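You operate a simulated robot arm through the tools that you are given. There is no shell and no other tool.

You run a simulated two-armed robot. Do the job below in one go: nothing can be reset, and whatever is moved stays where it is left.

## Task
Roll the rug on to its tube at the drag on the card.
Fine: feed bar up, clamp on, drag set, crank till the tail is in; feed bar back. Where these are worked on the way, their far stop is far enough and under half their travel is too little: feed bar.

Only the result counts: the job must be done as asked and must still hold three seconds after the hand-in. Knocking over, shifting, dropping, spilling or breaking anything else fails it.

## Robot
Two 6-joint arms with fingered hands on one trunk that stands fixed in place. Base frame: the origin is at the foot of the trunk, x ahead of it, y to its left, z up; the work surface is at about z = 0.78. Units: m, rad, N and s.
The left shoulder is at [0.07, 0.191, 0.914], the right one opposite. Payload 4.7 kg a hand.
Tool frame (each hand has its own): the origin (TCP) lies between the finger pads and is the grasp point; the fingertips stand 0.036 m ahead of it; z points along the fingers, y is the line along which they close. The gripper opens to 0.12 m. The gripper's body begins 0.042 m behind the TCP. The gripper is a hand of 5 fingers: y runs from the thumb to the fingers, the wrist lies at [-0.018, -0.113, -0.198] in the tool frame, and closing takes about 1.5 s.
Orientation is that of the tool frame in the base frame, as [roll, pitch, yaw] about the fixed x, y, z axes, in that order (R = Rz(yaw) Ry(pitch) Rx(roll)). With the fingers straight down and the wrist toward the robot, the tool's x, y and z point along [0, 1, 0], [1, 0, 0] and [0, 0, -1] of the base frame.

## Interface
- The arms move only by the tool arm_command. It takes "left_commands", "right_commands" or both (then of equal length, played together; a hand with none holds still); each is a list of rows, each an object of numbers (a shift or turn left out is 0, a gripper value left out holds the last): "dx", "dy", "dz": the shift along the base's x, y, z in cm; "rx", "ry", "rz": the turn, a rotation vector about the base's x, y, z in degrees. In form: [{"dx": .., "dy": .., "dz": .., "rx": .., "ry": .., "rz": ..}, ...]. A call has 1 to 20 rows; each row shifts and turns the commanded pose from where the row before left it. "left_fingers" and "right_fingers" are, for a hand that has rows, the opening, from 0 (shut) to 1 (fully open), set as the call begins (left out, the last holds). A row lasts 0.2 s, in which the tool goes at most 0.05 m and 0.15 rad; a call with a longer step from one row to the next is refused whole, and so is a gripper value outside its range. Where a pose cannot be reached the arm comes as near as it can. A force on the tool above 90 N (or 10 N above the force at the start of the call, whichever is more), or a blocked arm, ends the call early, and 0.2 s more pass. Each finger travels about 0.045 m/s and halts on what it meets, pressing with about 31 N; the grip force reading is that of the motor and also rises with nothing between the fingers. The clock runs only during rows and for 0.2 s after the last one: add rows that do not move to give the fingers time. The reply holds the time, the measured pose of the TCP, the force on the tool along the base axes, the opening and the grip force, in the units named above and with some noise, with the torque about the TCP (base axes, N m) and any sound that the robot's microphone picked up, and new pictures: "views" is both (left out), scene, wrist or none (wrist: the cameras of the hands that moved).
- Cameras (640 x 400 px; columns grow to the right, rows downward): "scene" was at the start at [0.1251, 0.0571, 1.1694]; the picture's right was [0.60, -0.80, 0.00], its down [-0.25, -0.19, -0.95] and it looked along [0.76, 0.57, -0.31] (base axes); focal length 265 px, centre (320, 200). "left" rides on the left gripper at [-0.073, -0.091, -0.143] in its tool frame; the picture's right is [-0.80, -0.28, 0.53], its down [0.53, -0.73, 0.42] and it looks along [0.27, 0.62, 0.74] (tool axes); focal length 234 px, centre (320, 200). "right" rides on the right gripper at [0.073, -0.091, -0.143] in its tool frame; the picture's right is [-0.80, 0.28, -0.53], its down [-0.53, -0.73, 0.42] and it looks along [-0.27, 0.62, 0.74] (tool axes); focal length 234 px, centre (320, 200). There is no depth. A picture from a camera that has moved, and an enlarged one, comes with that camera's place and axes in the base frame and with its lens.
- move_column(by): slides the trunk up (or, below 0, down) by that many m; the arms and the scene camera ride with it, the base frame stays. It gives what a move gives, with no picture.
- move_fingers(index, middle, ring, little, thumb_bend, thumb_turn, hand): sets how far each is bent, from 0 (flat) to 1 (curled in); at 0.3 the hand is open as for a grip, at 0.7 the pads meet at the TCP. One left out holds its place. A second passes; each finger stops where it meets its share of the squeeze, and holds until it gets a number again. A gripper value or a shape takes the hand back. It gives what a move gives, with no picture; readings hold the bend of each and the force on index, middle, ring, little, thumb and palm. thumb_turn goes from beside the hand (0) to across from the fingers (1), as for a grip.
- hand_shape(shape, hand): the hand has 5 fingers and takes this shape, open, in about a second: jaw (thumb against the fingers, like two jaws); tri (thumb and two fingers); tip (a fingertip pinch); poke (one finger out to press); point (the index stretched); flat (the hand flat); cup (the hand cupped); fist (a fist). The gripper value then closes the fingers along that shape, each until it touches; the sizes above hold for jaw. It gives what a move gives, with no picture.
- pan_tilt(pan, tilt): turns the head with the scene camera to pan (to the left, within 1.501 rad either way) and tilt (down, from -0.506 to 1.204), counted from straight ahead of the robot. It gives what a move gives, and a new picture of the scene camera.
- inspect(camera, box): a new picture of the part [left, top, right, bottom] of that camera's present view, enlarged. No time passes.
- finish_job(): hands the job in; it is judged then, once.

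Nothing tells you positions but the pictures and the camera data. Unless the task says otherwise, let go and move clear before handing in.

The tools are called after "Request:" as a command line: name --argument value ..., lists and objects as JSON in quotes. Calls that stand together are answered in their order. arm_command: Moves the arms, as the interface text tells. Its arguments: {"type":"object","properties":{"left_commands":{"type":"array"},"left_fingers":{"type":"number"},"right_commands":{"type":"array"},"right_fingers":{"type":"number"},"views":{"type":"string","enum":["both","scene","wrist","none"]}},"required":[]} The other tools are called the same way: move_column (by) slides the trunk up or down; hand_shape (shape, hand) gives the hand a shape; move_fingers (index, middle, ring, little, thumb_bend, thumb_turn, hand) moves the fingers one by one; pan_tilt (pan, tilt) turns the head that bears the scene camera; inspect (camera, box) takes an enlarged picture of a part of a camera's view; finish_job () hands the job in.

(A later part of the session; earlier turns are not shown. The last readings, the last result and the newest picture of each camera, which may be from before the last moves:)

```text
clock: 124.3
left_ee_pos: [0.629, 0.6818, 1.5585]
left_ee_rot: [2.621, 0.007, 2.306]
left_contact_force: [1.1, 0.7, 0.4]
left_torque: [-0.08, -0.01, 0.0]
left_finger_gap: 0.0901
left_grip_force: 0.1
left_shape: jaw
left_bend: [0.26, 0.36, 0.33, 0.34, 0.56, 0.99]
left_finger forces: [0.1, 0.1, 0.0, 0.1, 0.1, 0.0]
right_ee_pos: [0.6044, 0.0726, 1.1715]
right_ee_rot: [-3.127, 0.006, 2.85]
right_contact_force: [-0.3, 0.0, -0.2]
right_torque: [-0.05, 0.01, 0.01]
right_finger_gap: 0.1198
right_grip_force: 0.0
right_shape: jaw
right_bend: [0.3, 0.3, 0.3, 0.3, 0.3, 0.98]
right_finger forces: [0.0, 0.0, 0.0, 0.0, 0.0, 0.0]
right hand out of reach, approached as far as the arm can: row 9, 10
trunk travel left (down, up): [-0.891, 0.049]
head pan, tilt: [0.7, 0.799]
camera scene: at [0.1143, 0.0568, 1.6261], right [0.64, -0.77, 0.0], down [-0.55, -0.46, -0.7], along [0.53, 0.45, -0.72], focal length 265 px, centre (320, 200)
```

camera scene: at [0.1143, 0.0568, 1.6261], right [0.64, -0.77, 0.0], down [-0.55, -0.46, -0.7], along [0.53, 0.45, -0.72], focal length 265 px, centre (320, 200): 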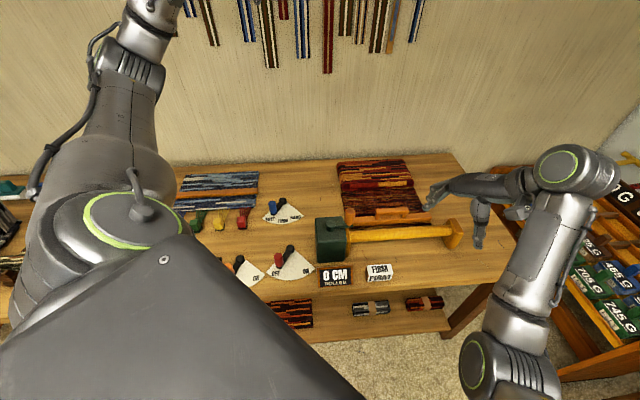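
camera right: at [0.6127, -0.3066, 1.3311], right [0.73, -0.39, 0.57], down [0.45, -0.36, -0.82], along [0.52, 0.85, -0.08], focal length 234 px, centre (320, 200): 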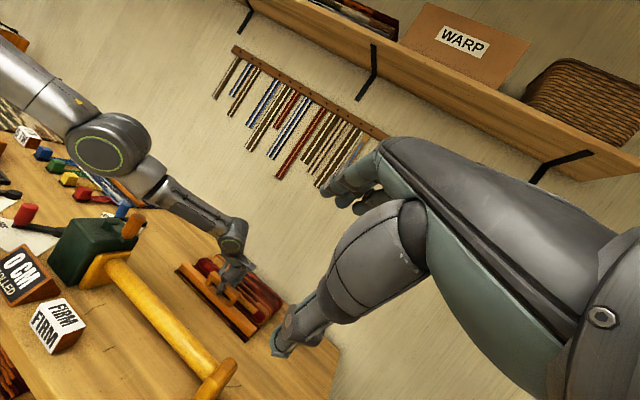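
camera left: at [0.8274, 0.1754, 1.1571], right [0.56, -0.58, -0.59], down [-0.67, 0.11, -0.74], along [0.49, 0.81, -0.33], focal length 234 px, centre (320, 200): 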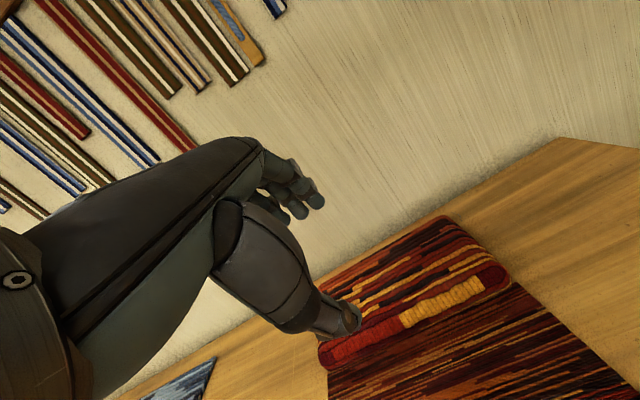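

The right hand is over the bench, slightly limited by its yaw here; I'll turn it back some and continue left.

Request:
arm_command --right_commands '[{"dy": 3, "rz": -6}, {"dx": -1, "dy": 3, "rz": -6}, {"dx": -2, "dy": 4, "rz": -6}, {"dx": -2, "dy": 4}, {"dx": -2, "dy": 4}, {"dx": -2, "dy": 4}]' --views "none"

Request:
arm_command --right_commands '[{"dx": -2, "dy": 4}, {"dx": -2, "dy": 3, "dz": -2}, {"dx": -2, "dy": 3, "dz": -2}]' --views "both"

```text
clock: 125.9
left_ee_pos: [0.6263, 0.6772, 1.5622]
left_ee_rot: [2.616, 0.005, 2.307]
left_contact_force: [-0.1, 1.3, -0.2]
left_torque: [-0.02, 0.05, -0.01]
left_finger_gap: 0.0898
left_grip_force: 0.0
left_shape: jaw
left_bend: [0.26, 0.36, 0.33, 0.34, 0.56, 0.99]
left_finger forces: [0.0, 0.0, 0.1, 0.0, 0.0, 0.0]
right_ee_pos: [0.6846, 0.1716, 1.2215]
right_ee_rot: [-3.129, 0.032, 2.501]
right_contact_force: [0.3, -0.5, 0.3]
right_torque: [-0.01, -0.02, -0.03]
right_finger_gap: 0.1201
right_grip_force: 0.0
right_shape: jaw
right_bend: [0.3, 0.3, 0.3, 0.3, 0.3, 0.98]
right_finger forces: [0.1, 0.0, 0.1, 0.1, 0.1, 0.1]
right hand out of reach, approached as far as the arm can: row 2, 3, 4, 5, 6
trunk travel left (down, up): [-0.891, 0.049]
head pan, tilt: [0.7, 0.799]
stopped in row 6 (right hand): the arm was blocked; the commanded pose is now the measured one
```

```text
clock: 126.7
left_ee_pos: [0.6255, 0.6784, 1.5605]
left_ee_rot: [2.619, 0.004, 2.309]
left_contact_force: [0.7, 0.6, -0.5]
left_torque: [0.0, 0.02, 0.0]
left_finger_gap: 0.0898
left_grip_force: 0.0
left_shape: jaw
left_bend: [0.26, 0.36, 0.33, 0.34, 0.56, 0.99]
left_finger forces: [0.0, 0.0, 0.1, 0.1, 0.1, 0.0]
right_ee_pos: [0.7061, 0.2362, 1.2015]
right_ee_rot: [-3.124, 0.035, 2.489]
right_contact_force: [0.4, 0.2, -0.1]
right_torque: [-0.01, 0.0, 0.01]
right_finger_gap: 0.12
right_grip_force: 0.0
right_shape: jaw
right_bend: [0.3, 0.3, 0.3, 0.3, 0.3, 0.98]
right_finger forces: [0.1, 0.0, 0.0, 0.0, 0.0, 0.0]
right hand out of reach, approached as far as the arm can: row 1, 2, 3
trunk travel left (down, up): [-0.891, 0.049]
head pan, tilt: [0.7, 0.799]
camera scene: at [0.113, 0.0537, 1.6264], right [0.64, -0.76, 0.0], down [-0.55, -0.46, -0.7], along [0.53, 0.45, -0.72], focal length 265 px, centre (320, 200)
camera right: at [0.5888, 0.2122, 1.3433], right [0.8, -0.25, 0.55], down [-0.02, -0.92, -0.39], along [0.6, 0.3, -0.74], focal length 234 px, centre (320, 200)
```

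scene: 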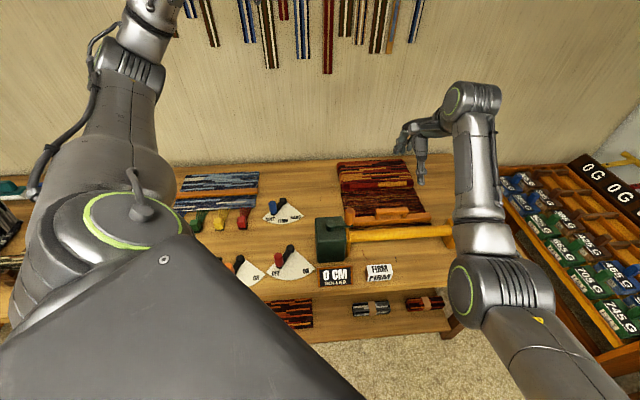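
right: 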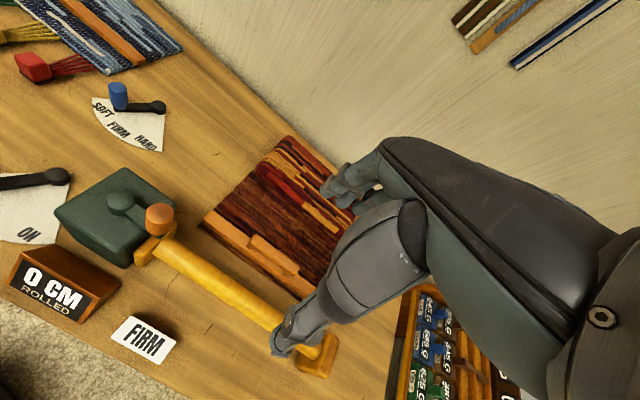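

The wrist is over-flexed because the hand is high relative to the elbow; lowering it should free the motion. I'll go down to about z = 1.06 and then move left toward the red lever.

Request:
arm_command --right_commands '[{"dz": -4}, {"dz": -4}, {"dz": -4}, {"dz": -2}, {"dx": -3, "dy": 1}, {"dx": -3, "dy": 1}, {"dx": -3, "dy": 1}, {"dx": -3, "dy": 1}]' --views "scene"

```text
clock: 128.7
left_ee_pos: [0.6261, 0.6773, 1.5613]
left_ee_rot: [2.616, 0.005, 2.308]
left_contact_force: [-0.5, -0.4, 0.1]
left_torque: [0.01, 0.0, 0.01]
left_finger_gap: 0.0897
left_grip_force: 0.1
left_shape: jaw
left_bend: [0.26, 0.36, 0.33, 0.34, 0.56, 0.99]
left_finger forces: [0.0, 0.0, 0.0, 0.0, 0.0, 0.0]
right_ee_pos: [0.747, 0.2056, 1.0752]
right_ee_rot: [-3.131, 0.07, 2.465]
right_contact_force: [-0.2, -0.3, 0.0]
right_torque: [0.01, 0.0, 0.02]
right_finger_gap: 0.1197
right_grip_force: 0.0
right_shape: jaw
right_bend: [0.3, 0.3, 0.3, 0.3, 0.3, 0.98]
right_finger forces: [0.1, 0.1, 0.0, 0.0, 0.1, 0.0]
right hand out of reach, approached as far as the arm can: row 1, 2, 5, 6, 7, 8
trunk travel left (down, up): [-0.891, 0.049]
head pan, tilt: [0.7, 0.799]
stopped in row 8 (right hand): the arm was blocked; the commanded pose is now the measured one
camera scene: at [0.1127, 0.0526, 1.6265], right [0.64, -0.76, 0.0], down [-0.55, -0.46, -0.7], along [0.53, 0.45, -0.72], focal length 265 px, centre (320, 200)
```

scene: 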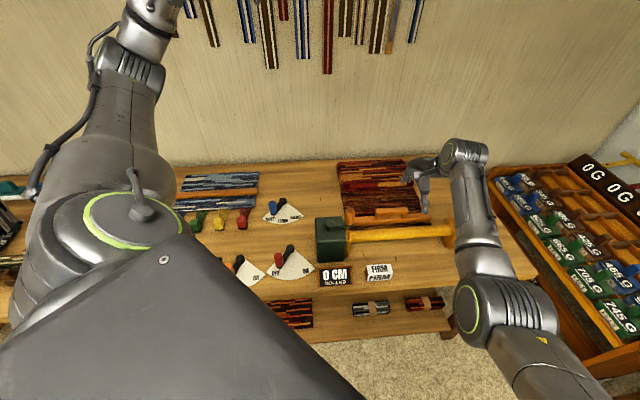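

I'll tilt the right hand outward again (as in the poses where it moved freely) and then move left and low.

Request:
arm_command --right_commands '[{"rx": 5.4, "ry": -4.4}, {"rx": 5.4, "ry": -4.4}, {"rx": 5.4, "ry": -4.4}, {"rx": 5.4, "ry": -4.4}, {"rx": 5.4, "ry": -4.4}, {"dx": -3, "dy": 1}, {"dx": -3, "dy": 1}, {"dx": -3, "dy": 1}, {"dx": -3, "dy": 1}]' --views "none"

Request:
arm_command --right_commands '[{"dx": -3, "dy": 1}, {"dx": -3, "dy": 1}, {"dx": -3, "dy": 1}]' --views "scene"

```text
clock: 130.0
left_ee_pos: [0.6267, 0.6773, 1.5613]
left_ee_rot: [2.617, 0.006, 2.307]
left_contact_force: [0.2, 0.6, 0.3]
left_torque: [0.01, 0.02, -0.03]
left_finger_gap: 0.0895
left_grip_force: 0.1
left_shape: jaw
left_bend: [0.26, 0.36, 0.33, 0.34, 0.56, 0.99]
left_finger forces: [0.0, 0.1, 0.0, 0.0, 0.0, 0.0]
right_ee_pos: [0.7917, 0.1134, 1.0616]
right_ee_rot: [2.592, 0.181, 2.351]
right_contact_force: [0.3, -0.4, -0.5]
right_torque: [0.05, 0.0, 0.0]
right_finger_gap: 0.12
right_grip_force: 0.0
right_shape: jaw
right_bend: [0.3, 0.3, 0.3, 0.3, 0.3, 0.98]
right_finger forces: [0.2, 0.1, 0.0, 0.1, 0.0, 0.0]
right hand out of reach, approached as far as the arm can: row 6
trunk travel left (down, up): [-0.891, 0.049]
head pan, tilt: [0.7, 0.799]
stopped in row 6 (right hand): the arm was blocked; the commanded pose is now the measured one
```

```text
clock: 130.7
left_ee_pos: [0.6264, 0.6763, 1.5618]
left_ee_rot: [2.617, 0.005, 2.306]
left_contact_force: [0.1, -1.3, -0.4]
left_torque: [0.02, 0.0, -0.02]
left_finger_gap: 0.0897
left_grip_force: 0.0
left_shape: jaw
left_bend: [0.26, 0.36, 0.33, 0.34, 0.56, 0.99]
left_finger forces: [0.0, 0.1, 0.1, 0.0, 0.0, 0.0]
right_ee_pos: [0.7676, 0.0253, 1.0471]
right_ee_rot: [2.659, 0.333, 2.291]
right_contact_force: [0.2, 0.3, 0.4]
right_torque: [0.02, -0.03, 0.03]
right_finger_gap: 0.1201
right_grip_force: 0.0
right_shape: jaw
right_bend: [0.3, 0.3, 0.3, 0.3, 0.3, 0.98]
right_finger forces: [0.1, 0.0, 0.0, 0.0, 0.1, 0.0]
right hand out of reach, approached as far as the arm can: row 3
trunk travel left (down, up): [-0.891, 0.049]
head pan, tilt: [0.7, 0.799]
stopped in row 3 (right hand): the arm was blocked; the commanded pose is now the measured one
camera scene: at [0.1124, 0.0509, 1.6266], right [0.64, -0.77, 0.0], down [-0.55, -0.46, -0.7], along [0.53, 0.45, -0.72], focal length 265 px, centre (320, 200)
```

scene: 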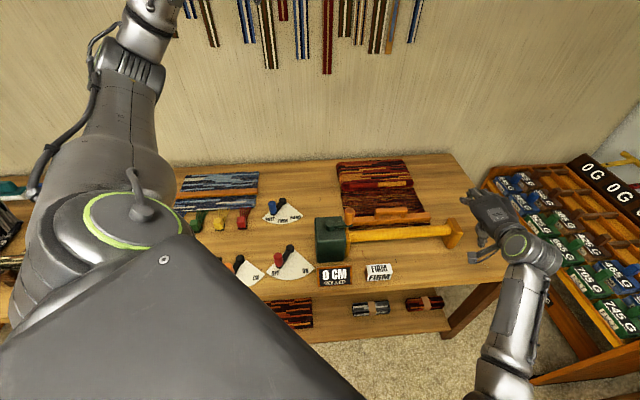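

The right arm keeps stalling, so I'll leave it parked there and use the left arm for the clamp, coming down outside the levers and then moving in low.

Request:
arm_command --left_commands '[{"dz": -4}, {"dz": -4}, {"dz": -4}, {"dz": -4}, {"dz": -4}, {"dz": -4}, {"dz": -4}, {"dz": -4}, {"dz": -4}, {"dx": -1, "dy": -1, "dz": -4}]' --views "both"

```text
clock: 132.9
left_ee_pos: [0.6152, 0.6681, 1.1628]
left_ee_rot: [2.617, 0.006, 2.307]
left_contact_force: [0.3, 0.2, -0.4]
left_torque: [-0.03, 0.01, -0.02]
left_finger_gap: 0.0898
left_grip_force: 0.0
left_shape: jaw
left_bend: [0.26, 0.36, 0.33, 0.34, 0.56, 0.99]
left_finger forces: [0.0, 0.0, 0.0, 0.0, 0.1, 0.0]
right_ee_pos: [0.7689, 0.0275, 1.0483]
right_ee_rot: [2.658, 0.333, 2.292]
right_contact_force: [0.4, 0.7, 0.3]
right_torque: [0.03, -0.01, -0.01]
right_finger_gap: 0.1199
right_grip_force: 0.0
right_shape: jaw
right_bend: [0.3, 0.3, 0.3, 0.3, 0.3, 0.98]
right_finger forces: [0.2, 0.1, 0.0, 0.1, 0.0, 0.0]
trunk travel left (down, up): [-0.891, 0.049]
head pan, tilt: [0.7, 0.799]
camera scene: at [0.1123, 0.053, 1.6266], right [0.64, -0.76, 0.0], down [-0.55, -0.46, -0.7], along [0.53, 0.45, -0.72], focal length 265 px, centre (320, 200)
camera left: at [0.554, 0.5125, 1.2395], right [0.56, -0.58, -0.59], down [-0.67, 0.11, -0.74], along [0.49, 0.81, -0.33], focal length 234 px, centre (320, 200)
```

scene: 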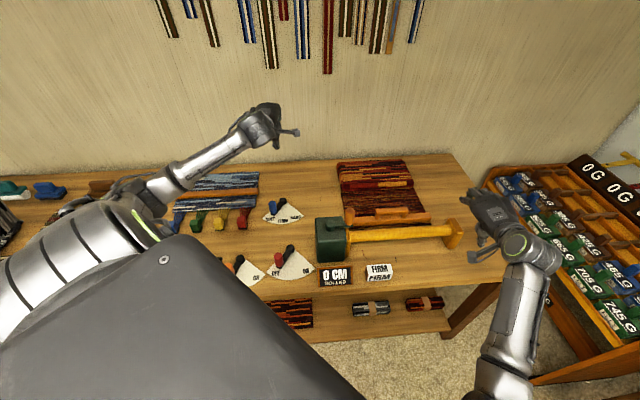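
left: 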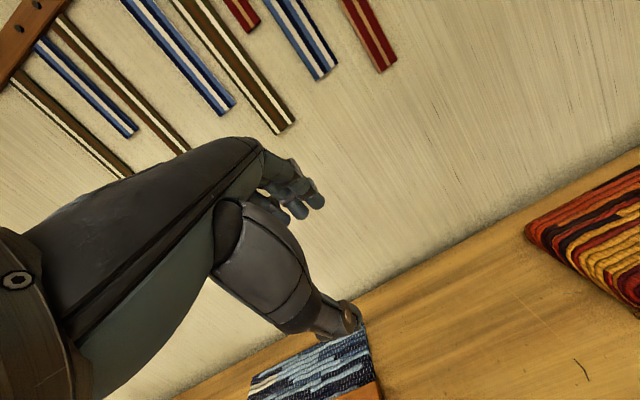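

Moves freely. Next waypoint: low between the blue and red levers, reducing the tilt.

Request:
arm_command --left_commands '[{"dx": -2.3, "dy": -2, "dz": -3, "rx": -2, "ry": 2.2}, {"dx": -2.3, "dy": -2, "dz": -3, "rx": -2, "ry": 2.2}, {"dx": -2.3, "dy": -2, "dz": -3, "rx": -2, "ry": 2.2}, {"dx": -2.3, "dy": -2, "dz": -3, "rx": -2, "ry": 2.2}, {"dx": -2.3, "dy": -1.8, "dz": -3, "rx": -2, "ry": 2.2}]' --views "scene"

Request:
arm_command --left_commands '[{"dx": -2.3, "dy": -1.8, "dz": -2, "rx": -2, "ry": 2.2}, {"dx": -2.3, "dy": -1.8, "dz": -2, "rx": -2, "ry": 2.2}, {"dx": -2.3, "dy": -1.8, "dz": -1, "rx": -2, "ry": 2.2}]' --views "both"

```text
clock: 134.1
left_ee_pos: [0.4995, 0.5677, 1.0117]
left_ee_rot: [2.876, 0.003, 2.31]
left_contact_force: [0.1, -0.5, -0.6]
left_torque: [-0.02, -0.03, -0.02]
left_finger_gap: 0.0899
left_grip_force: 0.0
left_shape: jaw
left_bend: [0.26, 0.36, 0.33, 0.34, 0.56, 0.99]
left_finger forces: [0.1, 0.0, 0.0, 0.0, 0.0, 0.0]
right_ee_pos: [0.7683, 0.0269, 1.0499]
right_ee_rot: [2.656, 0.331, 2.292]
right_contact_force: [0.2, 0.2, -0.3]
right_torque: [0.0, -0.02, 0.01]
right_finger_gap: 0.1198
right_grip_force: 0.1
right_shape: jaw
right_bend: [0.3, 0.3, 0.3, 0.3, 0.3, 0.98]
right_finger forces: [0.1, 0.1, 0.0, 0.0, 0.0, 0.0]
trunk travel left (down, up): [-0.891, 0.049]
head pan, tilt: [0.7, 0.799]
camera scene: at [0.1113, 0.0523, 1.6267], right [0.64, -0.77, 0.0], down [-0.55, -0.46, -0.7], along [0.53, 0.45, -0.72], focal length 265 px, centre (320, 200)
```

scene: 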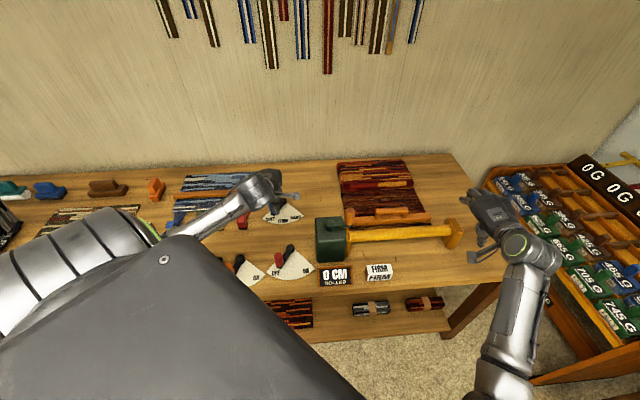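

```text
clock: 134.9
left_ee_pos: [0.4285, 0.5143, 0.9628]
left_ee_rot: [3.031, 0.006, 2.307]
left_contact_force: [0.3, -0.1, -0.3]
left_torque: [-0.01, 0.03, 0.03]
left_finger_gap: 0.09
left_grip_force: 0.0
left_shape: jaw
left_bend: [0.26, 0.36, 0.33, 0.34, 0.56, 0.99]
left_finger forces: [0.0, 0.0, 0.0, 0.0, 0.1, 0.0]
right_ee_pos: [0.7688, 0.0277, 1.0491]
right_ee_rot: [2.656, 0.331, 2.291]
right_contact_force: [-0.1, 0.1, 0.7]
right_torque: [-0.05, -0.01, 0.02]
right_finger_gap: 0.12
right_grip_force: 0.1
right_shape: jaw
right_bend: [0.3, 0.3, 0.3, 0.3, 0.3, 0.98]
right_finger forces: [0.0, 0.0, 0.1, 0.0, 0.1, 0.1]
trunk travel left (down, up): [-0.891, 0.049]
head pan, tilt: [0.7, 0.799]
camera scene: at [0.112, 0.0523, 1.6266], right [0.64, -0.77, 0.0], down [-0.55, -0.46, -0.7], along [0.53, 0.45, -0.72], focal length 265 px, centre (320, 200)
camera left: at [0.3981, 0.3888, 1.0946], right [0.38, -0.74, -0.55], down [-0.86, -0.07, -0.5], along [0.34, 0.66, -0.67], focal length 234 px, centre (320, 200)
```

scene: 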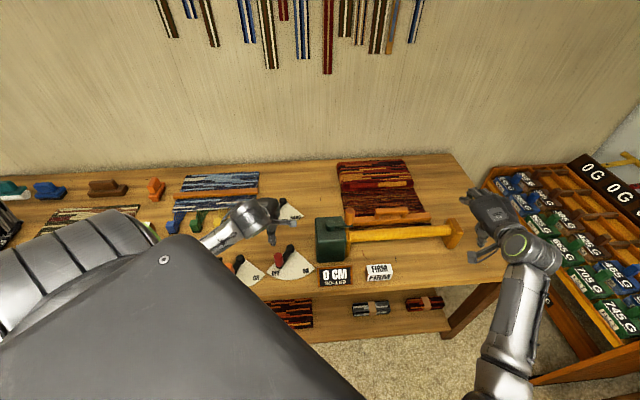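
left: 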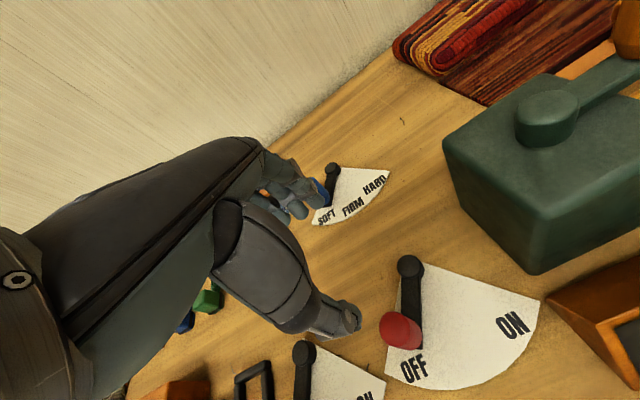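

The left hand is well placed. Knob centre ≈ [0.39, 0.469]. I'll move directly above it and check before descending.

Request:
arm_command --left_commands '[{"dx": -1.9, "dy": -2.2}, {"dx": -2, "dy": -2.3}, {}]' --views "both"

Request:
inspect --camera "scene" --box '[200, 180, 340, 300]'

Request:
inspect --camera "left" --box '[220, 120, 500, 400]'

```text
clock: 135.7
left_ee_pos: [0.3923, 0.4702, 0.96]
left_ee_rot: [3.033, 0.003, 2.311]
left_contact_force: [0.8, 0.6, 0.8]
left_torque: [-0.03, 0.03, 0.03]
left_finger_gap: 0.0899
left_grip_force: 0.2
left_shape: jaw
left_bend: [0.26, 0.36, 0.33, 0.34, 0.56, 0.99]
left_finger forces: [0.0, 0.0, 0.0, 0.0, 0.1, 0.1]
right_ee_pos: [0.769, 0.0289, 1.0475]
right_ee_rot: [2.659, 0.332, 2.291]
right_contact_force: [-0.1, 0.7, -1.2]
right_torque: [0.01, -0.01, 0.01]
right_finger_gap: 0.1202
right_grip_force: 0.1
right_shape: jaw
right_bend: [0.3, 0.3, 0.3, 0.3, 0.3, 0.98]
right_finger forces: [0.0, 0.0, 0.0, 0.0, 0.0, 0.0]
trunk travel left (down, up): [-0.891, 0.049]
head pan, tilt: [0.7, 0.799]
camera scene: at [0.1134, 0.0539, 1.6264], right [0.64, -0.76, 0.0], down [-0.55, -0.46, -0.7], along [0.53, 0.45, -0.72], focal length 265 px, centre (320, 200)
camera left: at [0.3639, 0.345, 1.0921], right [0.38, -0.74, -0.55], down [-0.86, -0.07, -0.5], along [0.34, 0.66, -0.67], focal length 234 px, centre (320, 200)
```

scene: 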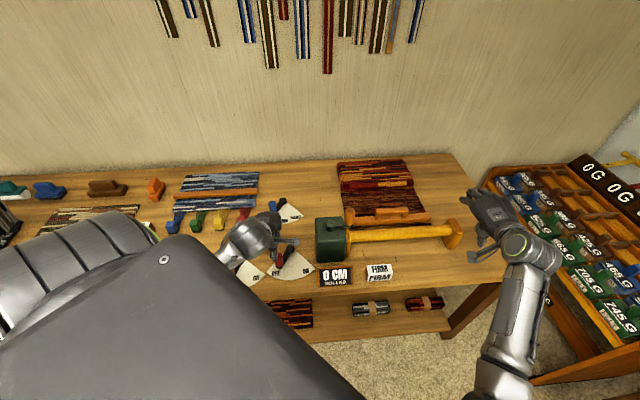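
left: 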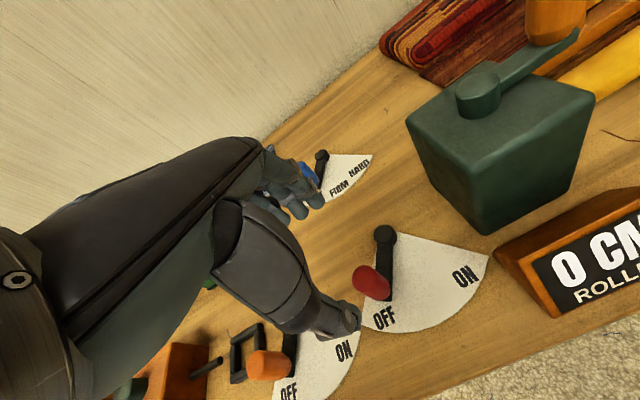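

```text
3.33 times, centred on (270, 240) of scene
camera zoom: at [0.1134, 0.0539, 1.6264], right [0.64, -0.76, 0.0], down [-0.55, -0.46, -0.7], along [0.53, 0.45, -0.72], focal length 882 px, centre (487, 67)
```

zoom: 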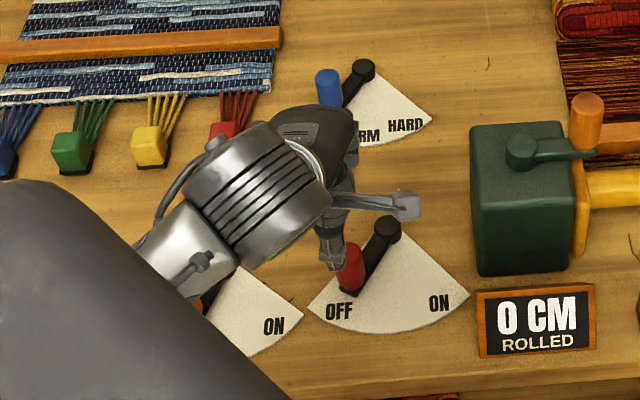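

```text
1.43 times, centred on (360, 260) of left
camera zoom: at [0.3639, 0.345, 1.0921], right [0.38, -0.74, -0.55], down [-0.86, -0.07, -0.5], along [0.34, 0.66, -0.67], focal length 334 px, centre (263, 114)
```

zoom: 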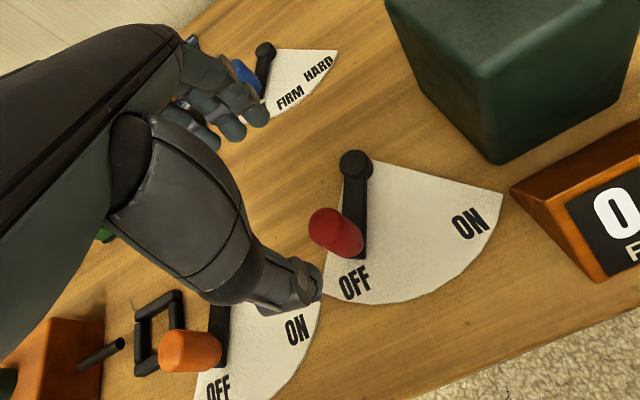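

The knob lies under the TCP, between thumb and fingers. I'll descend carefully.

Request:
arm_command --left_commands '[{"dx": 0.3, "dz": -2}, {"dz": -2}, {"dz": -1}, {}]' --views "none"

Request:
inspect --camera "left" --box '[220, 120, 500, 400]'

Request:
inspect --camera "scene" --box '[230, 190, 330, 290]'

```text
clock: 136.7
left_ee_pos: [0.3965, 0.4709, 0.9089]
left_ee_rot: [3.032, 0.003, 2.311]
left_contact_force: [0.7, 0.0, 0.0]
left_torque: [-0.02, 0.03, -0.01]
left_finger_gap: 0.0896
left_grip_force: 0.1
left_shape: jaw
left_bend: [0.26, 0.36, 0.33, 0.34, 0.56, 0.99]
left_finger forces: [0.0, 0.0, 0.0, 0.0, 0.1, 0.0]
right_ee_pos: [0.7678, 0.0276, 1.0484]
right_ee_rot: [2.658, 0.332, 2.293]
right_contact_force: [-0.3, 0.3, -0.7]
right_torque: [-0.02, -0.01, 0.01]
right_finger_gap: 0.1202
right_grip_force: 0.0
right_shape: jaw
right_bend: [0.3, 0.3, 0.3, 0.3, 0.3, 0.98]
right_finger forces: [0.0, 0.1, 0.0, 0.0, 0.1, 0.1]
trunk travel left (down, up): [-0.891, 0.049]
head pan, tilt: [0.7, 0.799]
```

```text
1.43 times, centred on (360, 260) of left
camera zoom: at [0.3673, 0.3452, 1.0415], right [0.38, -0.74, -0.55], down [-0.86, -0.07, -0.5], along [0.34, 0.66, -0.67], focal length 334 px, centre (263, 114)
```

zoom: 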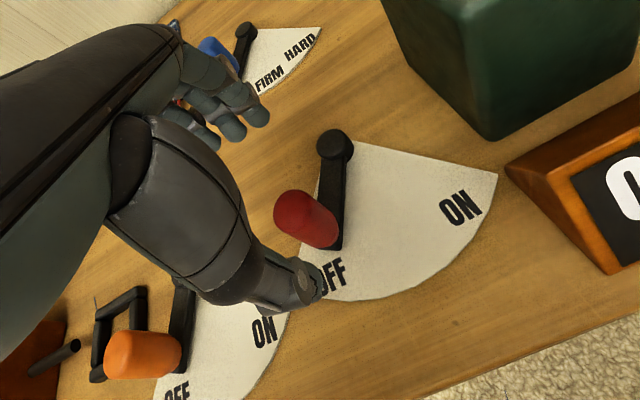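

```text
4.00 times, centred on (280, 240) of scene
camera zoom: at [0.1125, 0.0525, 1.6265], right [0.64, -0.76, 0.0], down [-0.55, -0.46, -0.7], along [0.53, 0.45, -0.72], focal length 1059 px, centre (480, 40)
```

zoom: 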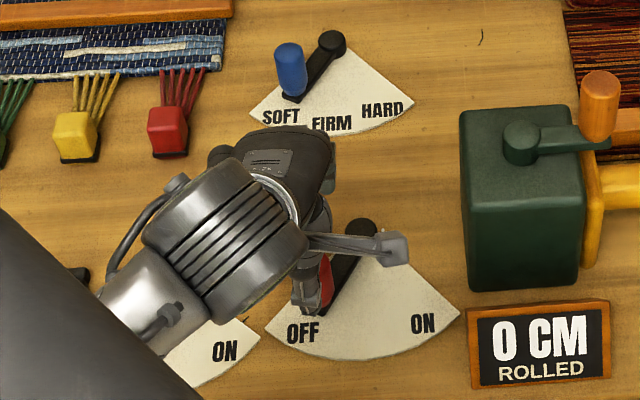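

The knob is between thumb and fingers. Lowering the rest and closing.

Request:
arm_command --left_commands '[{"dz": -2}, {"dz": -1.5}, {"dz": -1}, {}]' --views "none"

Request:
arm_command --left_commands '[{}, {}, {}, {}, {}, {}, {}, {}]' --left_fingers 0.05 --views "none"

Request:
inspect --camera "left" --box '[220, 120, 500, 400]'

```text
clock: 137.7
left_ee_pos: [0.3943, 0.4702, 0.8659]
left_ee_rot: [3.031, 0.005, 2.31]
left_contact_force: [-0.1, -0.2, 0.4]
left_torque: [0.01, -0.03, -0.01]
left_finger_gap: 0.0899
left_grip_force: 0.0
left_shape: jaw
left_bend: [0.26, 0.36, 0.33, 0.34, 0.56, 0.99]
left_finger forces: [0.0, 0.0, 0.1, 0.0, 0.0, 0.1]
right_ee_pos: [0.7687, 0.0275, 1.0479]
right_ee_rot: [2.658, 0.332, 2.292]
right_contact_force: [-0.5, 0.1, -0.8]
right_torque: [0.04, 0.02, 0.0]
right_finger_gap: 0.1201
right_grip_force: 0.1
right_shape: jaw
right_bend: [0.3, 0.3, 0.3, 0.3, 0.3, 0.98]
right_finger forces: [0.0, 0.0, 0.0, 0.0, 0.1, 0.1]
trunk travel left (down, up): [-0.891, 0.049]
head pan, tilt: [0.7, 0.799]
```

```text
clock: 139.5
left_ee_pos: [0.3944, 0.4697, 0.8651]
left_ee_rot: [3.034, 0.003, 2.311]
left_contact_force: [-3.6, -6.6, -4.6]
left_torque: [-0.2, 0.09, 0.01]
left_finger_gap: 0.02
left_grip_force: 30.8
left_shape: jaw
left_bend: [0.73, 0.61, 0.67, 0.65, 0.74, 1.0]
left_finger forces: [11.9, 7.9, 0.0, 0.0, 26.0, 0.0]
right_ee_pos: [0.7691, 0.0282, 1.0482]
right_ee_rot: [2.657, 0.332, 2.291]
right_contact_force: [0.8, 0.4, -0.3]
right_torque: [-0.03, -0.02, 0.01]
right_finger_gap: 0.1202
right_grip_force: 0.1
right_shape: jaw
right_bend: [0.3, 0.3, 0.3, 0.3, 0.3, 0.98]
right_finger forces: [0.1, 0.1, 0.0, 0.1, 0.0, 0.0]
trunk travel left (down, up): [-0.891, 0.049]
head pan, tilt: [0.7, 0.799]
```

```text
1.43 times, centred on (360, 260) of left
camera zoom: at [0.3663, 0.3444, 0.9975], right [0.38, -0.74, -0.55], down [-0.86, -0.07, -0.5], along [0.34, 0.66, -0.67], focal length 334 px, centre (263, 114)
```

zoom: 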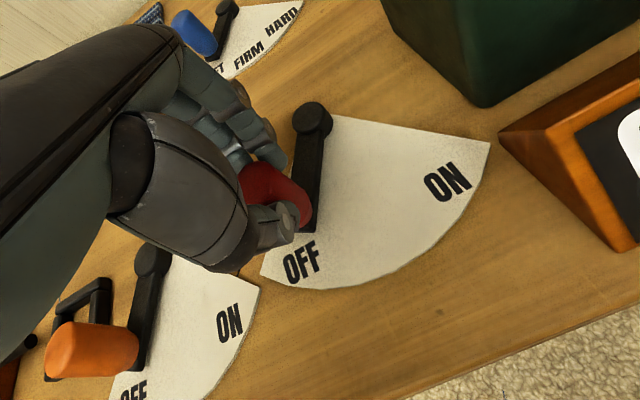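

Gripped. I'll carry the knob along its arc toward ON.

Request:
arm_command --left_commands '[{"dx": 0.55, "dy": -1.04}, {"dx": 0.72, "dy": -0.99}, {"dx": 0.88, "dy": -0.86}, {}]' --views "none"

Request:
arm_command --left_commands '[{"dx": 0.99, "dy": -0.71}, {"dx": 1.1, "dy": -0.54}, {"dx": 1.17, "dy": -0.37}, {}]' --views "none"

Request:
inspect --camera "left" --box '[220, 120, 500, 400]'

Request:
inspect --camera "scene" --box '[230, 190, 350, 290]'

```text
clock: 140.5
left_ee_pos: [0.4202, 0.4418, 0.8681]
left_ee_rot: [3.026, 0.004, 2.307]
left_contact_force: [5.1, 1.7, 1.4]
left_torque: [0.05, -0.1, -0.1]
left_finger_gap: 0.0172
left_grip_force: 30.7
left_shape: jaw
left_bend: [0.73, 0.63, 0.67, 0.66, 0.8, 1.0]
left_finger forces: [0.1, 5.7, 0.1, 0.0, 0.0, 0.0]
right_ee_pos: [0.7694, 0.028, 1.0483]
right_ee_rot: [2.658, 0.332, 2.291]
right_contact_force: [-0.1, 0.1, -0.7]
right_torque: [-0.04, 0.01, 0.01]
right_finger_gap: 0.1201
right_grip_force: 0.1
right_shape: jaw
right_bend: [0.3, 0.3, 0.3, 0.3, 0.3, 0.98]
right_finger forces: [0.0, 0.0, 0.1, 0.1, 0.0, 0.0]
trunk travel left (down, up): [-0.891, 0.049]
head pan, tilt: [0.7, 0.799]
```

```text
clock: 141.5
left_ee_pos: [0.4504, 0.4258, 0.8677]
left_ee_rot: [3.032, 0.004, 2.309]
left_contact_force: [-0.3, 0.9, 0.3]
left_torque: [0.03, 0.01, -0.01]
left_finger_gap: 0.0162
left_grip_force: 30.8
left_shape: jaw
left_bend: [0.73, 0.73, 0.71, 0.66, 0.8, 1.0]
left_finger forces: [0.1, 0.0, 0.0, 0.0, 0.0, 0.1]
right_ee_pos: [0.769, 0.0286, 1.0473]
right_ee_rot: [2.657, 0.332, 2.291]
right_contact_force: [-0.1, 0.3, -0.6]
right_torque: [0.01, -0.01, 0.0]
right_finger_gap: 0.1201
right_grip_force: 0.1
right_shape: jaw
right_bend: [0.3, 0.3, 0.3, 0.3, 0.3, 0.98]
right_finger forces: [0.1, 0.1, 0.0, 0.0, 0.0, 0.0]
trunk travel left (down, up): [-0.891, 0.049]
head pan, tilt: [0.7, 0.799]
```

```text
1.43 times, centred on (360, 260) of left
camera zoom: at [0.4214, 0.2995, 0.9982], right [0.38, -0.74, -0.55], down [-0.86, -0.07, -0.5], along [0.34, 0.66, -0.67], focal length 334 px, centre (263, 114)
```

zoom: 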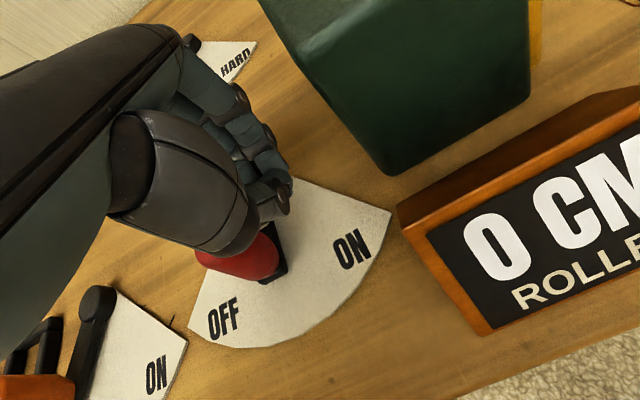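

```text
4.00 times, centred on (290, 240) of scene
camera zoom: at [0.1122, 0.0527, 1.6265], right [0.64, -0.76, 0.0], down [-0.55, -0.46, -0.7], along [0.53, 0.45, -0.72], focal length 1059 px, centre (440, 40)
```

zoom: 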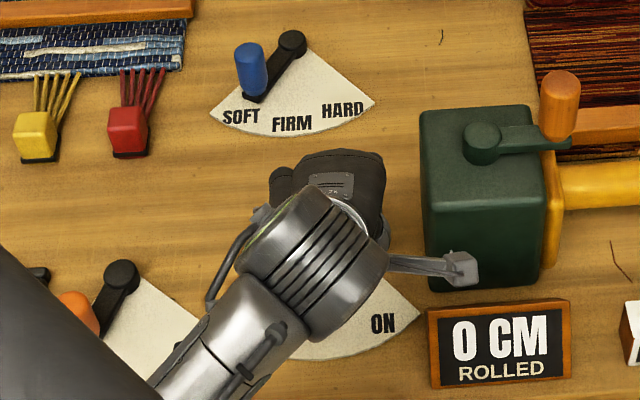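

The knob slipped out midway (lever about two-thirds over). I'll lift, drop the closed fingers in behind the knob on its left side, and push it the rest of the way to ON.

Request:
arm_command --left_commands '[{"dz": 3}, {"dz": 4}, {"dx": -3, "dy": 2}, {"dx": -3, "dy": 2}, {"dx": -3.2, "dy": 2}, {}]' --left_fingers 0.0 --views "none"

Request:
inspect --camera "left" --box '[220, 120, 500, 400]'

Request:
inspect --camera "scene" --box '[230, 190, 350, 290]'

```text
clock: 142.9
left_ee_pos: [0.359, 0.4856, 0.9358]
left_ee_rot: [3.034, 0.003, 2.31]
left_contact_force: [0.5, -0.8, -0.2]
left_torque: [-0.01, 0.01, 0.01]
left_finger_gap: 0.0164
left_grip_force: 31.5
left_shape: jaw
left_bend: [0.73, 0.73, 0.71, 0.66, 0.8, 1.0]
left_finger forces: [0.1, 0.1, 0.0, 0.1, 0.1, 0.1]
right_ee_pos: [0.7688, 0.0276, 1.048]
right_ee_rot: [2.657, 0.333, 2.29]
right_contact_force: [0.1, 0.7, -0.2]
right_torque: [0.03, -0.03, 0.0]
right_finger_gap: 0.1199
right_grip_force: 0.0
right_shape: jaw
right_bend: [0.3, 0.3, 0.3, 0.3, 0.3, 0.98]
right_finger forces: [0.0, 0.0, 0.0, 0.0, 0.0, 0.1]
trunk travel left (down, up): [-0.891, 0.049]
head pan, tilt: [0.7, 0.799]
```

```text
1.43 times, centred on (360, 260) of left
camera zoom: at [0.3291, 0.3595, 1.0669], right [0.38, -0.74, -0.55], down [-0.86, -0.07, -0.5], along [0.34, 0.66, -0.67], focal length 334 px, centre (263, 114)
```

zoom: 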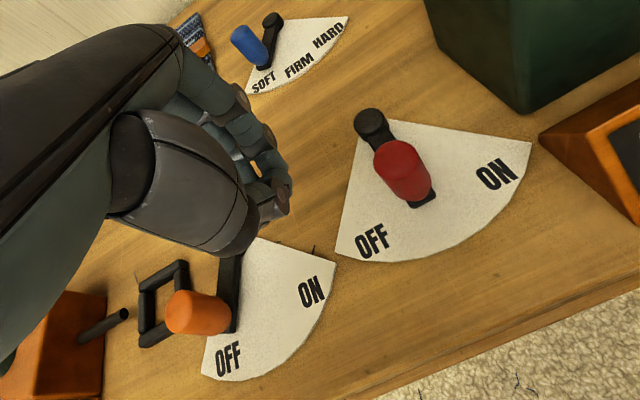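

```text
4.00 times, centred on (290, 240) of scene
camera zoom: at [0.1134, 0.0521, 1.6264], right [0.64, -0.77, 0.0], down [-0.55, -0.46, -0.7], along [0.53, 0.45, -0.72], focal length 1059 px, centre (440, 40)
```

zoom: 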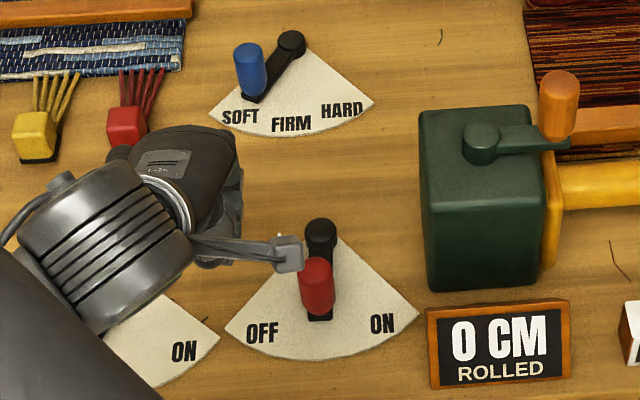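

The lever is mid-way now, and the closed hand is left of it. I'll drop down and push it along the arc to ON.

Request:
arm_command --left_commands '[{"dz": -3}, {"dz": -2.5}, {"dz": -1.2}, {}]' --views "none"

Request:
arm_command --left_commands '[{"dx": 0.74, "dy": -0.67}, {"dx": 0.74, "dy": -0.67}, {"dx": 0.82, "dy": -0.57}, {"dx": 0.82, "dy": -0.57}, {"dx": 0.9, "dy": -0.45}, {}]' --views "none"

Request:
inspect --camera "left" --box '[220, 120, 500, 400]'

Request:
inspect --camera "scene" --box '[230, 190, 350, 290]'

```text
clock: 143.9
left_ee_pos: [0.3574, 0.4867, 0.8688]
left_ee_rot: [3.034, 0.004, 2.312]
left_contact_force: [-0.4, 0.3, -0.4]
left_torque: [0.05, -0.03, -0.01]
left_finger_gap: 0.0162
left_grip_force: 31.1
left_shape: jaw
left_bend: [0.73, 0.73, 0.71, 0.66, 0.8, 1.0]
left_finger forces: [0.0, 0.0, 0.1, 0.0, 0.0, 0.0]
right_ee_pos: [0.7688, 0.0291, 1.0476]
right_ee_rot: [2.657, 0.331, 2.291]
right_contact_force: [-0.5, -0.6, 0.5]
right_torque: [-0.01, 0.03, 0.01]
right_finger_gap: 0.1199
right_grip_force: 0.0
right_shape: jaw
right_bend: [0.3, 0.3, 0.3, 0.3, 0.3, 0.98]
right_finger forces: [0.1, 0.0, 0.0, 0.0, 0.1, 0.0]
trunk travel left (down, up): [-0.891, 0.049]
head pan, tilt: [0.7, 0.799]
```

```text
clock: 145.3
left_ee_pos: [0.3993, 0.4568, 0.8699]
left_ee_rot: [3.032, 0.005, 2.31]
left_contact_force: [-1.4, -0.2, 0.8]
left_torque: [0.0, -0.03, 0.0]
left_finger_gap: 0.0164
left_grip_force: 31.3
left_shape: jaw
left_bend: [0.73, 0.73, 0.71, 0.66, 0.8, 1.0]
left_finger forces: [0.0, 0.0, 0.0, 0.1, 0.0, 0.0]
right_ee_pos: [0.7692, 0.0281, 1.0497]
right_ee_rot: [2.659, 0.332, 2.293]
right_contact_force: [0.1, -0.4, -0.5]
right_torque: [-0.01, 0.0, -0.02]
right_finger_gap: 0.1199
right_grip_force: 0.1
right_shape: jaw
right_bend: [0.3, 0.3, 0.3, 0.3, 0.3, 0.98]
right_finger forces: [0.0, 0.1, 0.0, 0.1, 0.0, 0.0]
trunk travel left (down, up): [-0.891, 0.049]
head pan, tilt: [0.7, 0.799]
```

```text
1.43 times, centred on (360, 260) of left
camera zoom: at [0.3694, 0.3312, 1.0014], right [0.38, -0.74, -0.55], down [-0.86, -0.07, -0.5], along [0.34, 0.66, -0.67], focal length 334 px, centre (263, 114)
```

zoom: 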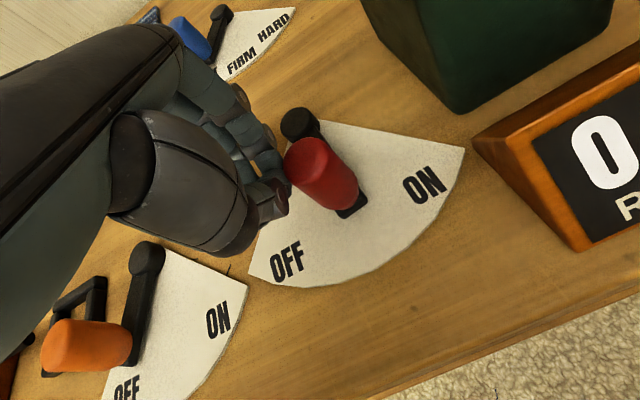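

```text
4.00 times, centred on (290, 240) of scene
camera zoom: at [0.1122, 0.0527, 1.6265], right [0.64, -0.76, 0.0], down [-0.55, -0.46, -0.7], along [0.53, 0.45, -0.72], focal length 1059 px, centre (440, 40)
```

zoom: 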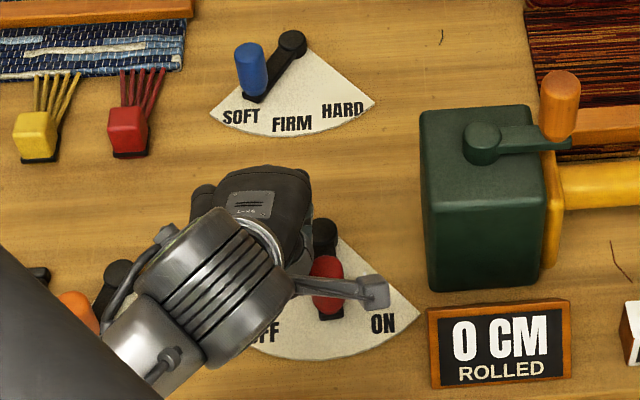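

Contact made and the lever is moving with little force. Continuing the push.

Request:
arm_command --left_commands '[{"dx": 0.85, "dy": -0.5}, {"dx": 0.9, "dy": -0.45}, {"dx": 0.95, "dy": -0.35}, {}]' --views "none"

Request:
inspect --camera "left" --box '[220, 120, 500, 400]'

Request:
inspect --camera "scene" --box '[230, 190, 350, 290]'

```text
clock: 146.3
left_ee_pos: [0.4268, 0.4415, 0.8702]
left_ee_rot: [3.031, 0.004, 2.308]
left_contact_force: [0.6, 0.4, 0.1]
left_torque: [0.0, -0.01, -0.02]
left_finger_gap: 0.0161
left_grip_force: 30.7
left_shape: jaw
left_bend: [0.73, 0.73, 0.71, 0.66, 0.8, 1.0]
left_finger forces: [0.0, 0.0, 0.0, 0.0, 0.0, 0.0]
right_ee_pos: [0.7686, 0.0278, 1.0479]
right_ee_rot: [2.657, 0.333, 2.291]
right_contact_force: [0.7, -0.2, -0.6]
right_torque: [0.0, 0.01, 0.0]
right_finger_gap: 0.1198
right_grip_force: 0.1
right_shape: jaw
right_bend: [0.3, 0.3, 0.3, 0.3, 0.3, 0.98]
right_finger forces: [0.1, 0.0, 0.0, 0.0, 0.1, 0.0]
trunk travel left (down, up): [-0.891, 0.049]
head pan, tilt: [0.7, 0.799]
```

```text
1.43 times, centred on (360, 260) of left
camera zoom: at [0.3968, 0.3167, 1.0018], right [0.38, -0.74, -0.55], down [-0.86, -0.07, -0.51], along [0.34, 0.66, -0.67], focal length 334 px, centre (263, 114)
```

zoom: 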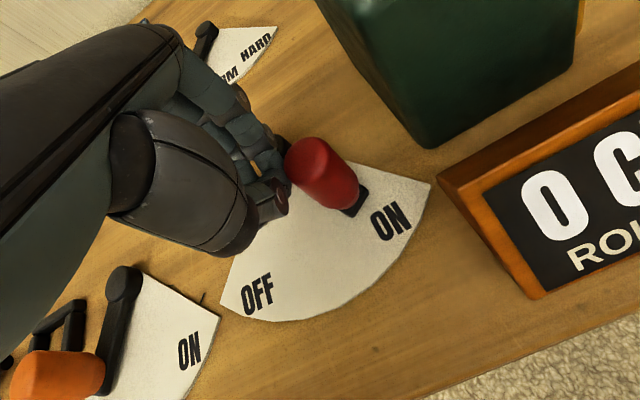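

```text
4.00 times, centred on (290, 240) of scene
camera zoom: at [0.1121, 0.0527, 1.6265], right [0.64, -0.76, 0.0], down [-0.55, -0.46, -0.7], along [0.53, 0.45, -0.72], focal length 1059 px, centre (440, 40)
```

zoom: 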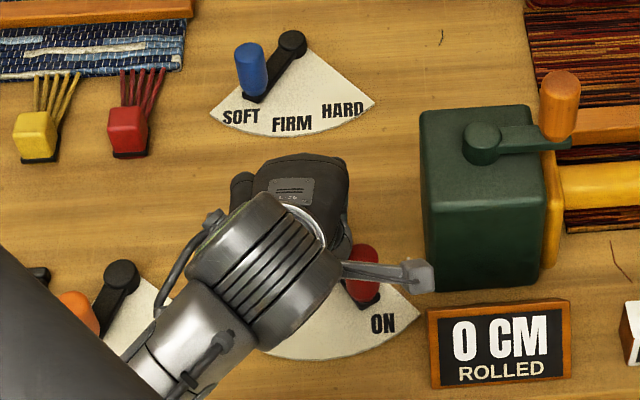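

Almost at ON. A little further until it meets its stop.

Request:
arm_command --left_commands '[{"dx": 0.7, "dy": -0.25}, {"dx": 0.7, "dy": -0.2}, {}]' --views "none"

Request:
inspect --camera "left" --box '[220, 120, 500, 400]'

```text
clock: 147.1
left_ee_pos: [0.4384, 0.4406, 0.8701]
left_ee_rot: [3.033, 0.002, 2.312]
left_contact_force: [-11.6, 7.0, -1.9]
left_torque: [0.16, 0.22, -0.02]
left_finger_gap: 0.0165
left_grip_force: 31.1
left_shape: jaw
left_bend: [0.73, 0.73, 0.71, 0.66, 0.81, 1.0]
left_finger forces: [0.0, 0.0, 0.1, 0.0, 0.0, 0.0]
right_ee_pos: [0.7673, 0.0296, 1.0497]
right_ee_rot: [2.658, 0.335, 2.294]
right_contact_force: [-0.5, 0.1, 0.3]
right_torque: [-0.01, 0.02, 0.01]
right_finger_gap: 0.1201
right_grip_force: 0.1
right_shape: jaw
right_bend: [0.3, 0.3, 0.3, 0.3, 0.3, 0.98]
right_finger forces: [0.0, 0.0, 0.0, 0.1, 0.0, 0.0]
trunk travel left (down, up): [-0.891, 0.049]
head pan, tilt: [0.7, 0.799]
```

```text
1.43 times, centred on (360, 260) of left
camera zoom: at [0.4086, 0.3146, 1.0014], right [0.38, -0.74, -0.55], down [-0.86, -0.07, -0.5], along [0.34, 0.67, -0.67], focal length 334 px, centre (263, 114)
```

zoom: 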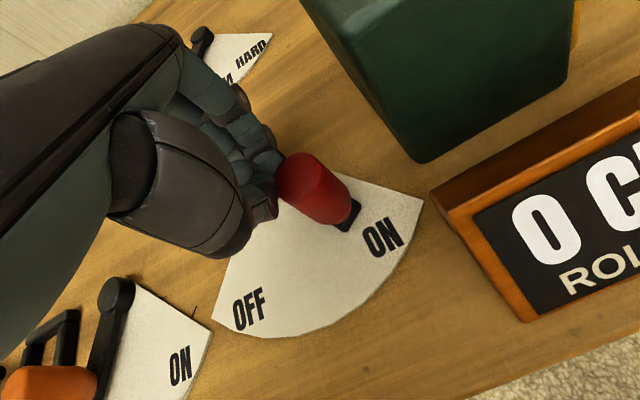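

The clamp lever is at ON against its stop (knob at the ON mark). I'll back off, lift, and go over to the blue drag lever, to the left of its knob.

Request:
arm_command --left_commands '[{"dx": -1.5, "dy": 1}, {"dz": 4}, {"dz": 4}, {"dz": 2}, {"dx": 1, "dy": 4}, {"dx": 1, "dy": 4}, {"dx": 1, "dy": 4}, {"dx": 1.3, "dy": 4}, {"dx": 1.5, "dy": 4}, {"dx": 1.5, "dy": 3.8}, {"dx": 1, "dy": 3}, {}]' --views "both"

Request:
inspect --camera "scene" --box '[220, 160, 340, 290]'

Request:
inspect --camera "left" --box '[220, 120, 500, 400]'

```text
clock: 149.7
left_ee_pos: [0.5043, 0.7158, 0.9693]
left_ee_rot: [3.033, 0.006, 2.31]
left_contact_force: [-0.1, 0.0, 0.3]
left_torque: [-0.01, 0.01, 0.03]
left_finger_gap: 0.0165
left_grip_force: 30.9
left_shape: jaw
left_bend: [0.73, 0.73, 0.71, 0.66, 0.81, 1.0]
left_finger forces: [0.0, 0.0, 0.0, 0.0, 0.0, 0.0]
right_ee_pos: [0.7691, 0.0271, 1.0488]
right_ee_rot: [2.657, 0.331, 2.292]
right_contact_force: [0.4, -0.8, 0.5]
right_torque: [-0.02, -0.01, -0.04]
right_finger_gap: 0.1199
right_grip_force: 0.1
right_shape: jaw
right_bend: [0.3, 0.3, 0.3, 0.3, 0.3, 0.98]
right_finger forces: [0.1, 0.1, 0.0, 0.1, 0.1, 0.1]
trunk travel left (down, up): [-0.891, 0.049]
head pan, tilt: [0.7, 0.799]
camera scene: at [0.1121, 0.0522, 1.6265], right [0.64, -0.76, 0.0], down [-0.55, -0.46, -0.7], along [0.53, 0.45, -0.72], focal length 265 px, centre (320, 200)
camera left: at [0.4742, 0.5912, 1.1016], right [0.38, -0.74, -0.55], down [-0.86, -0.07, -0.51], along [0.34, 0.66, -0.67], focal length 234 px, centre (320, 200)
```

scene: 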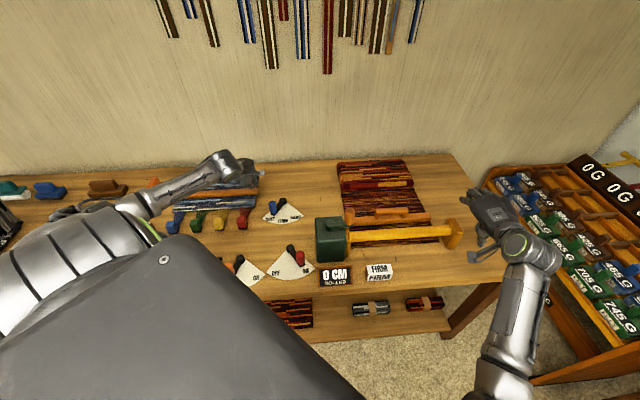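
left: 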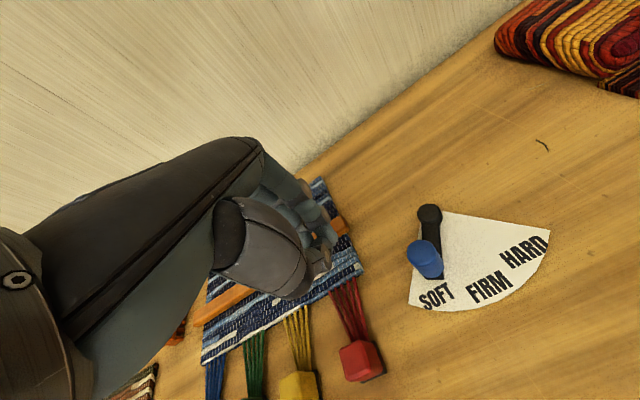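

```text
3.08 times, centred on (280, 225) of scene
camera zoom: at [0.1121, 0.0522, 1.6265], right [0.64, -0.76, 0.0], down [-0.55, -0.46, -0.7], along [0.53, 0.45, -0.72], focal length 814 px, centre (443, 123)
```

zoom: 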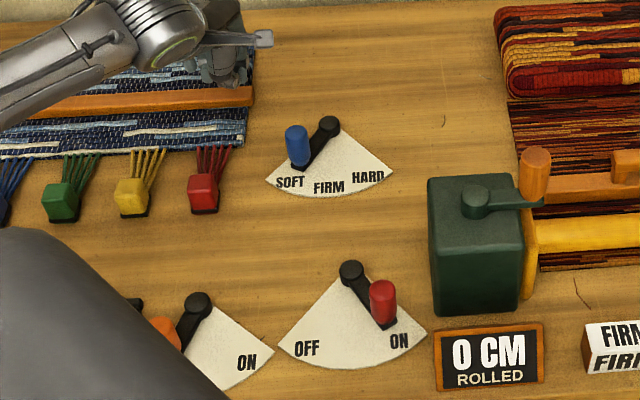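

```text
1.43 times, centred on (360, 260) of left
camera zoom: at [0.4742, 0.5912, 1.1016], right [0.38, -0.74, -0.55], down [-0.86, -0.07, -0.51], along [0.34, 0.66, -0.67], focal length 334 px, centre (263, 114)
```

zoom: 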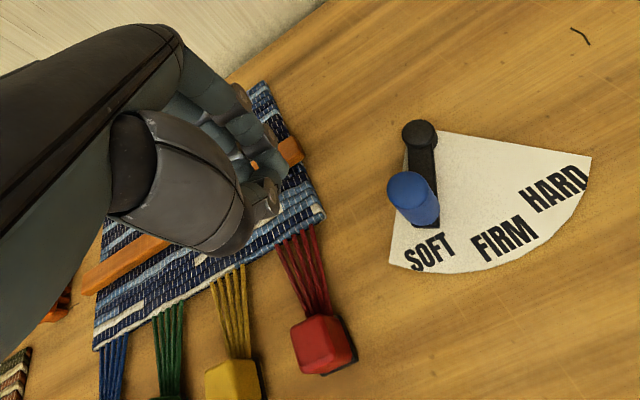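

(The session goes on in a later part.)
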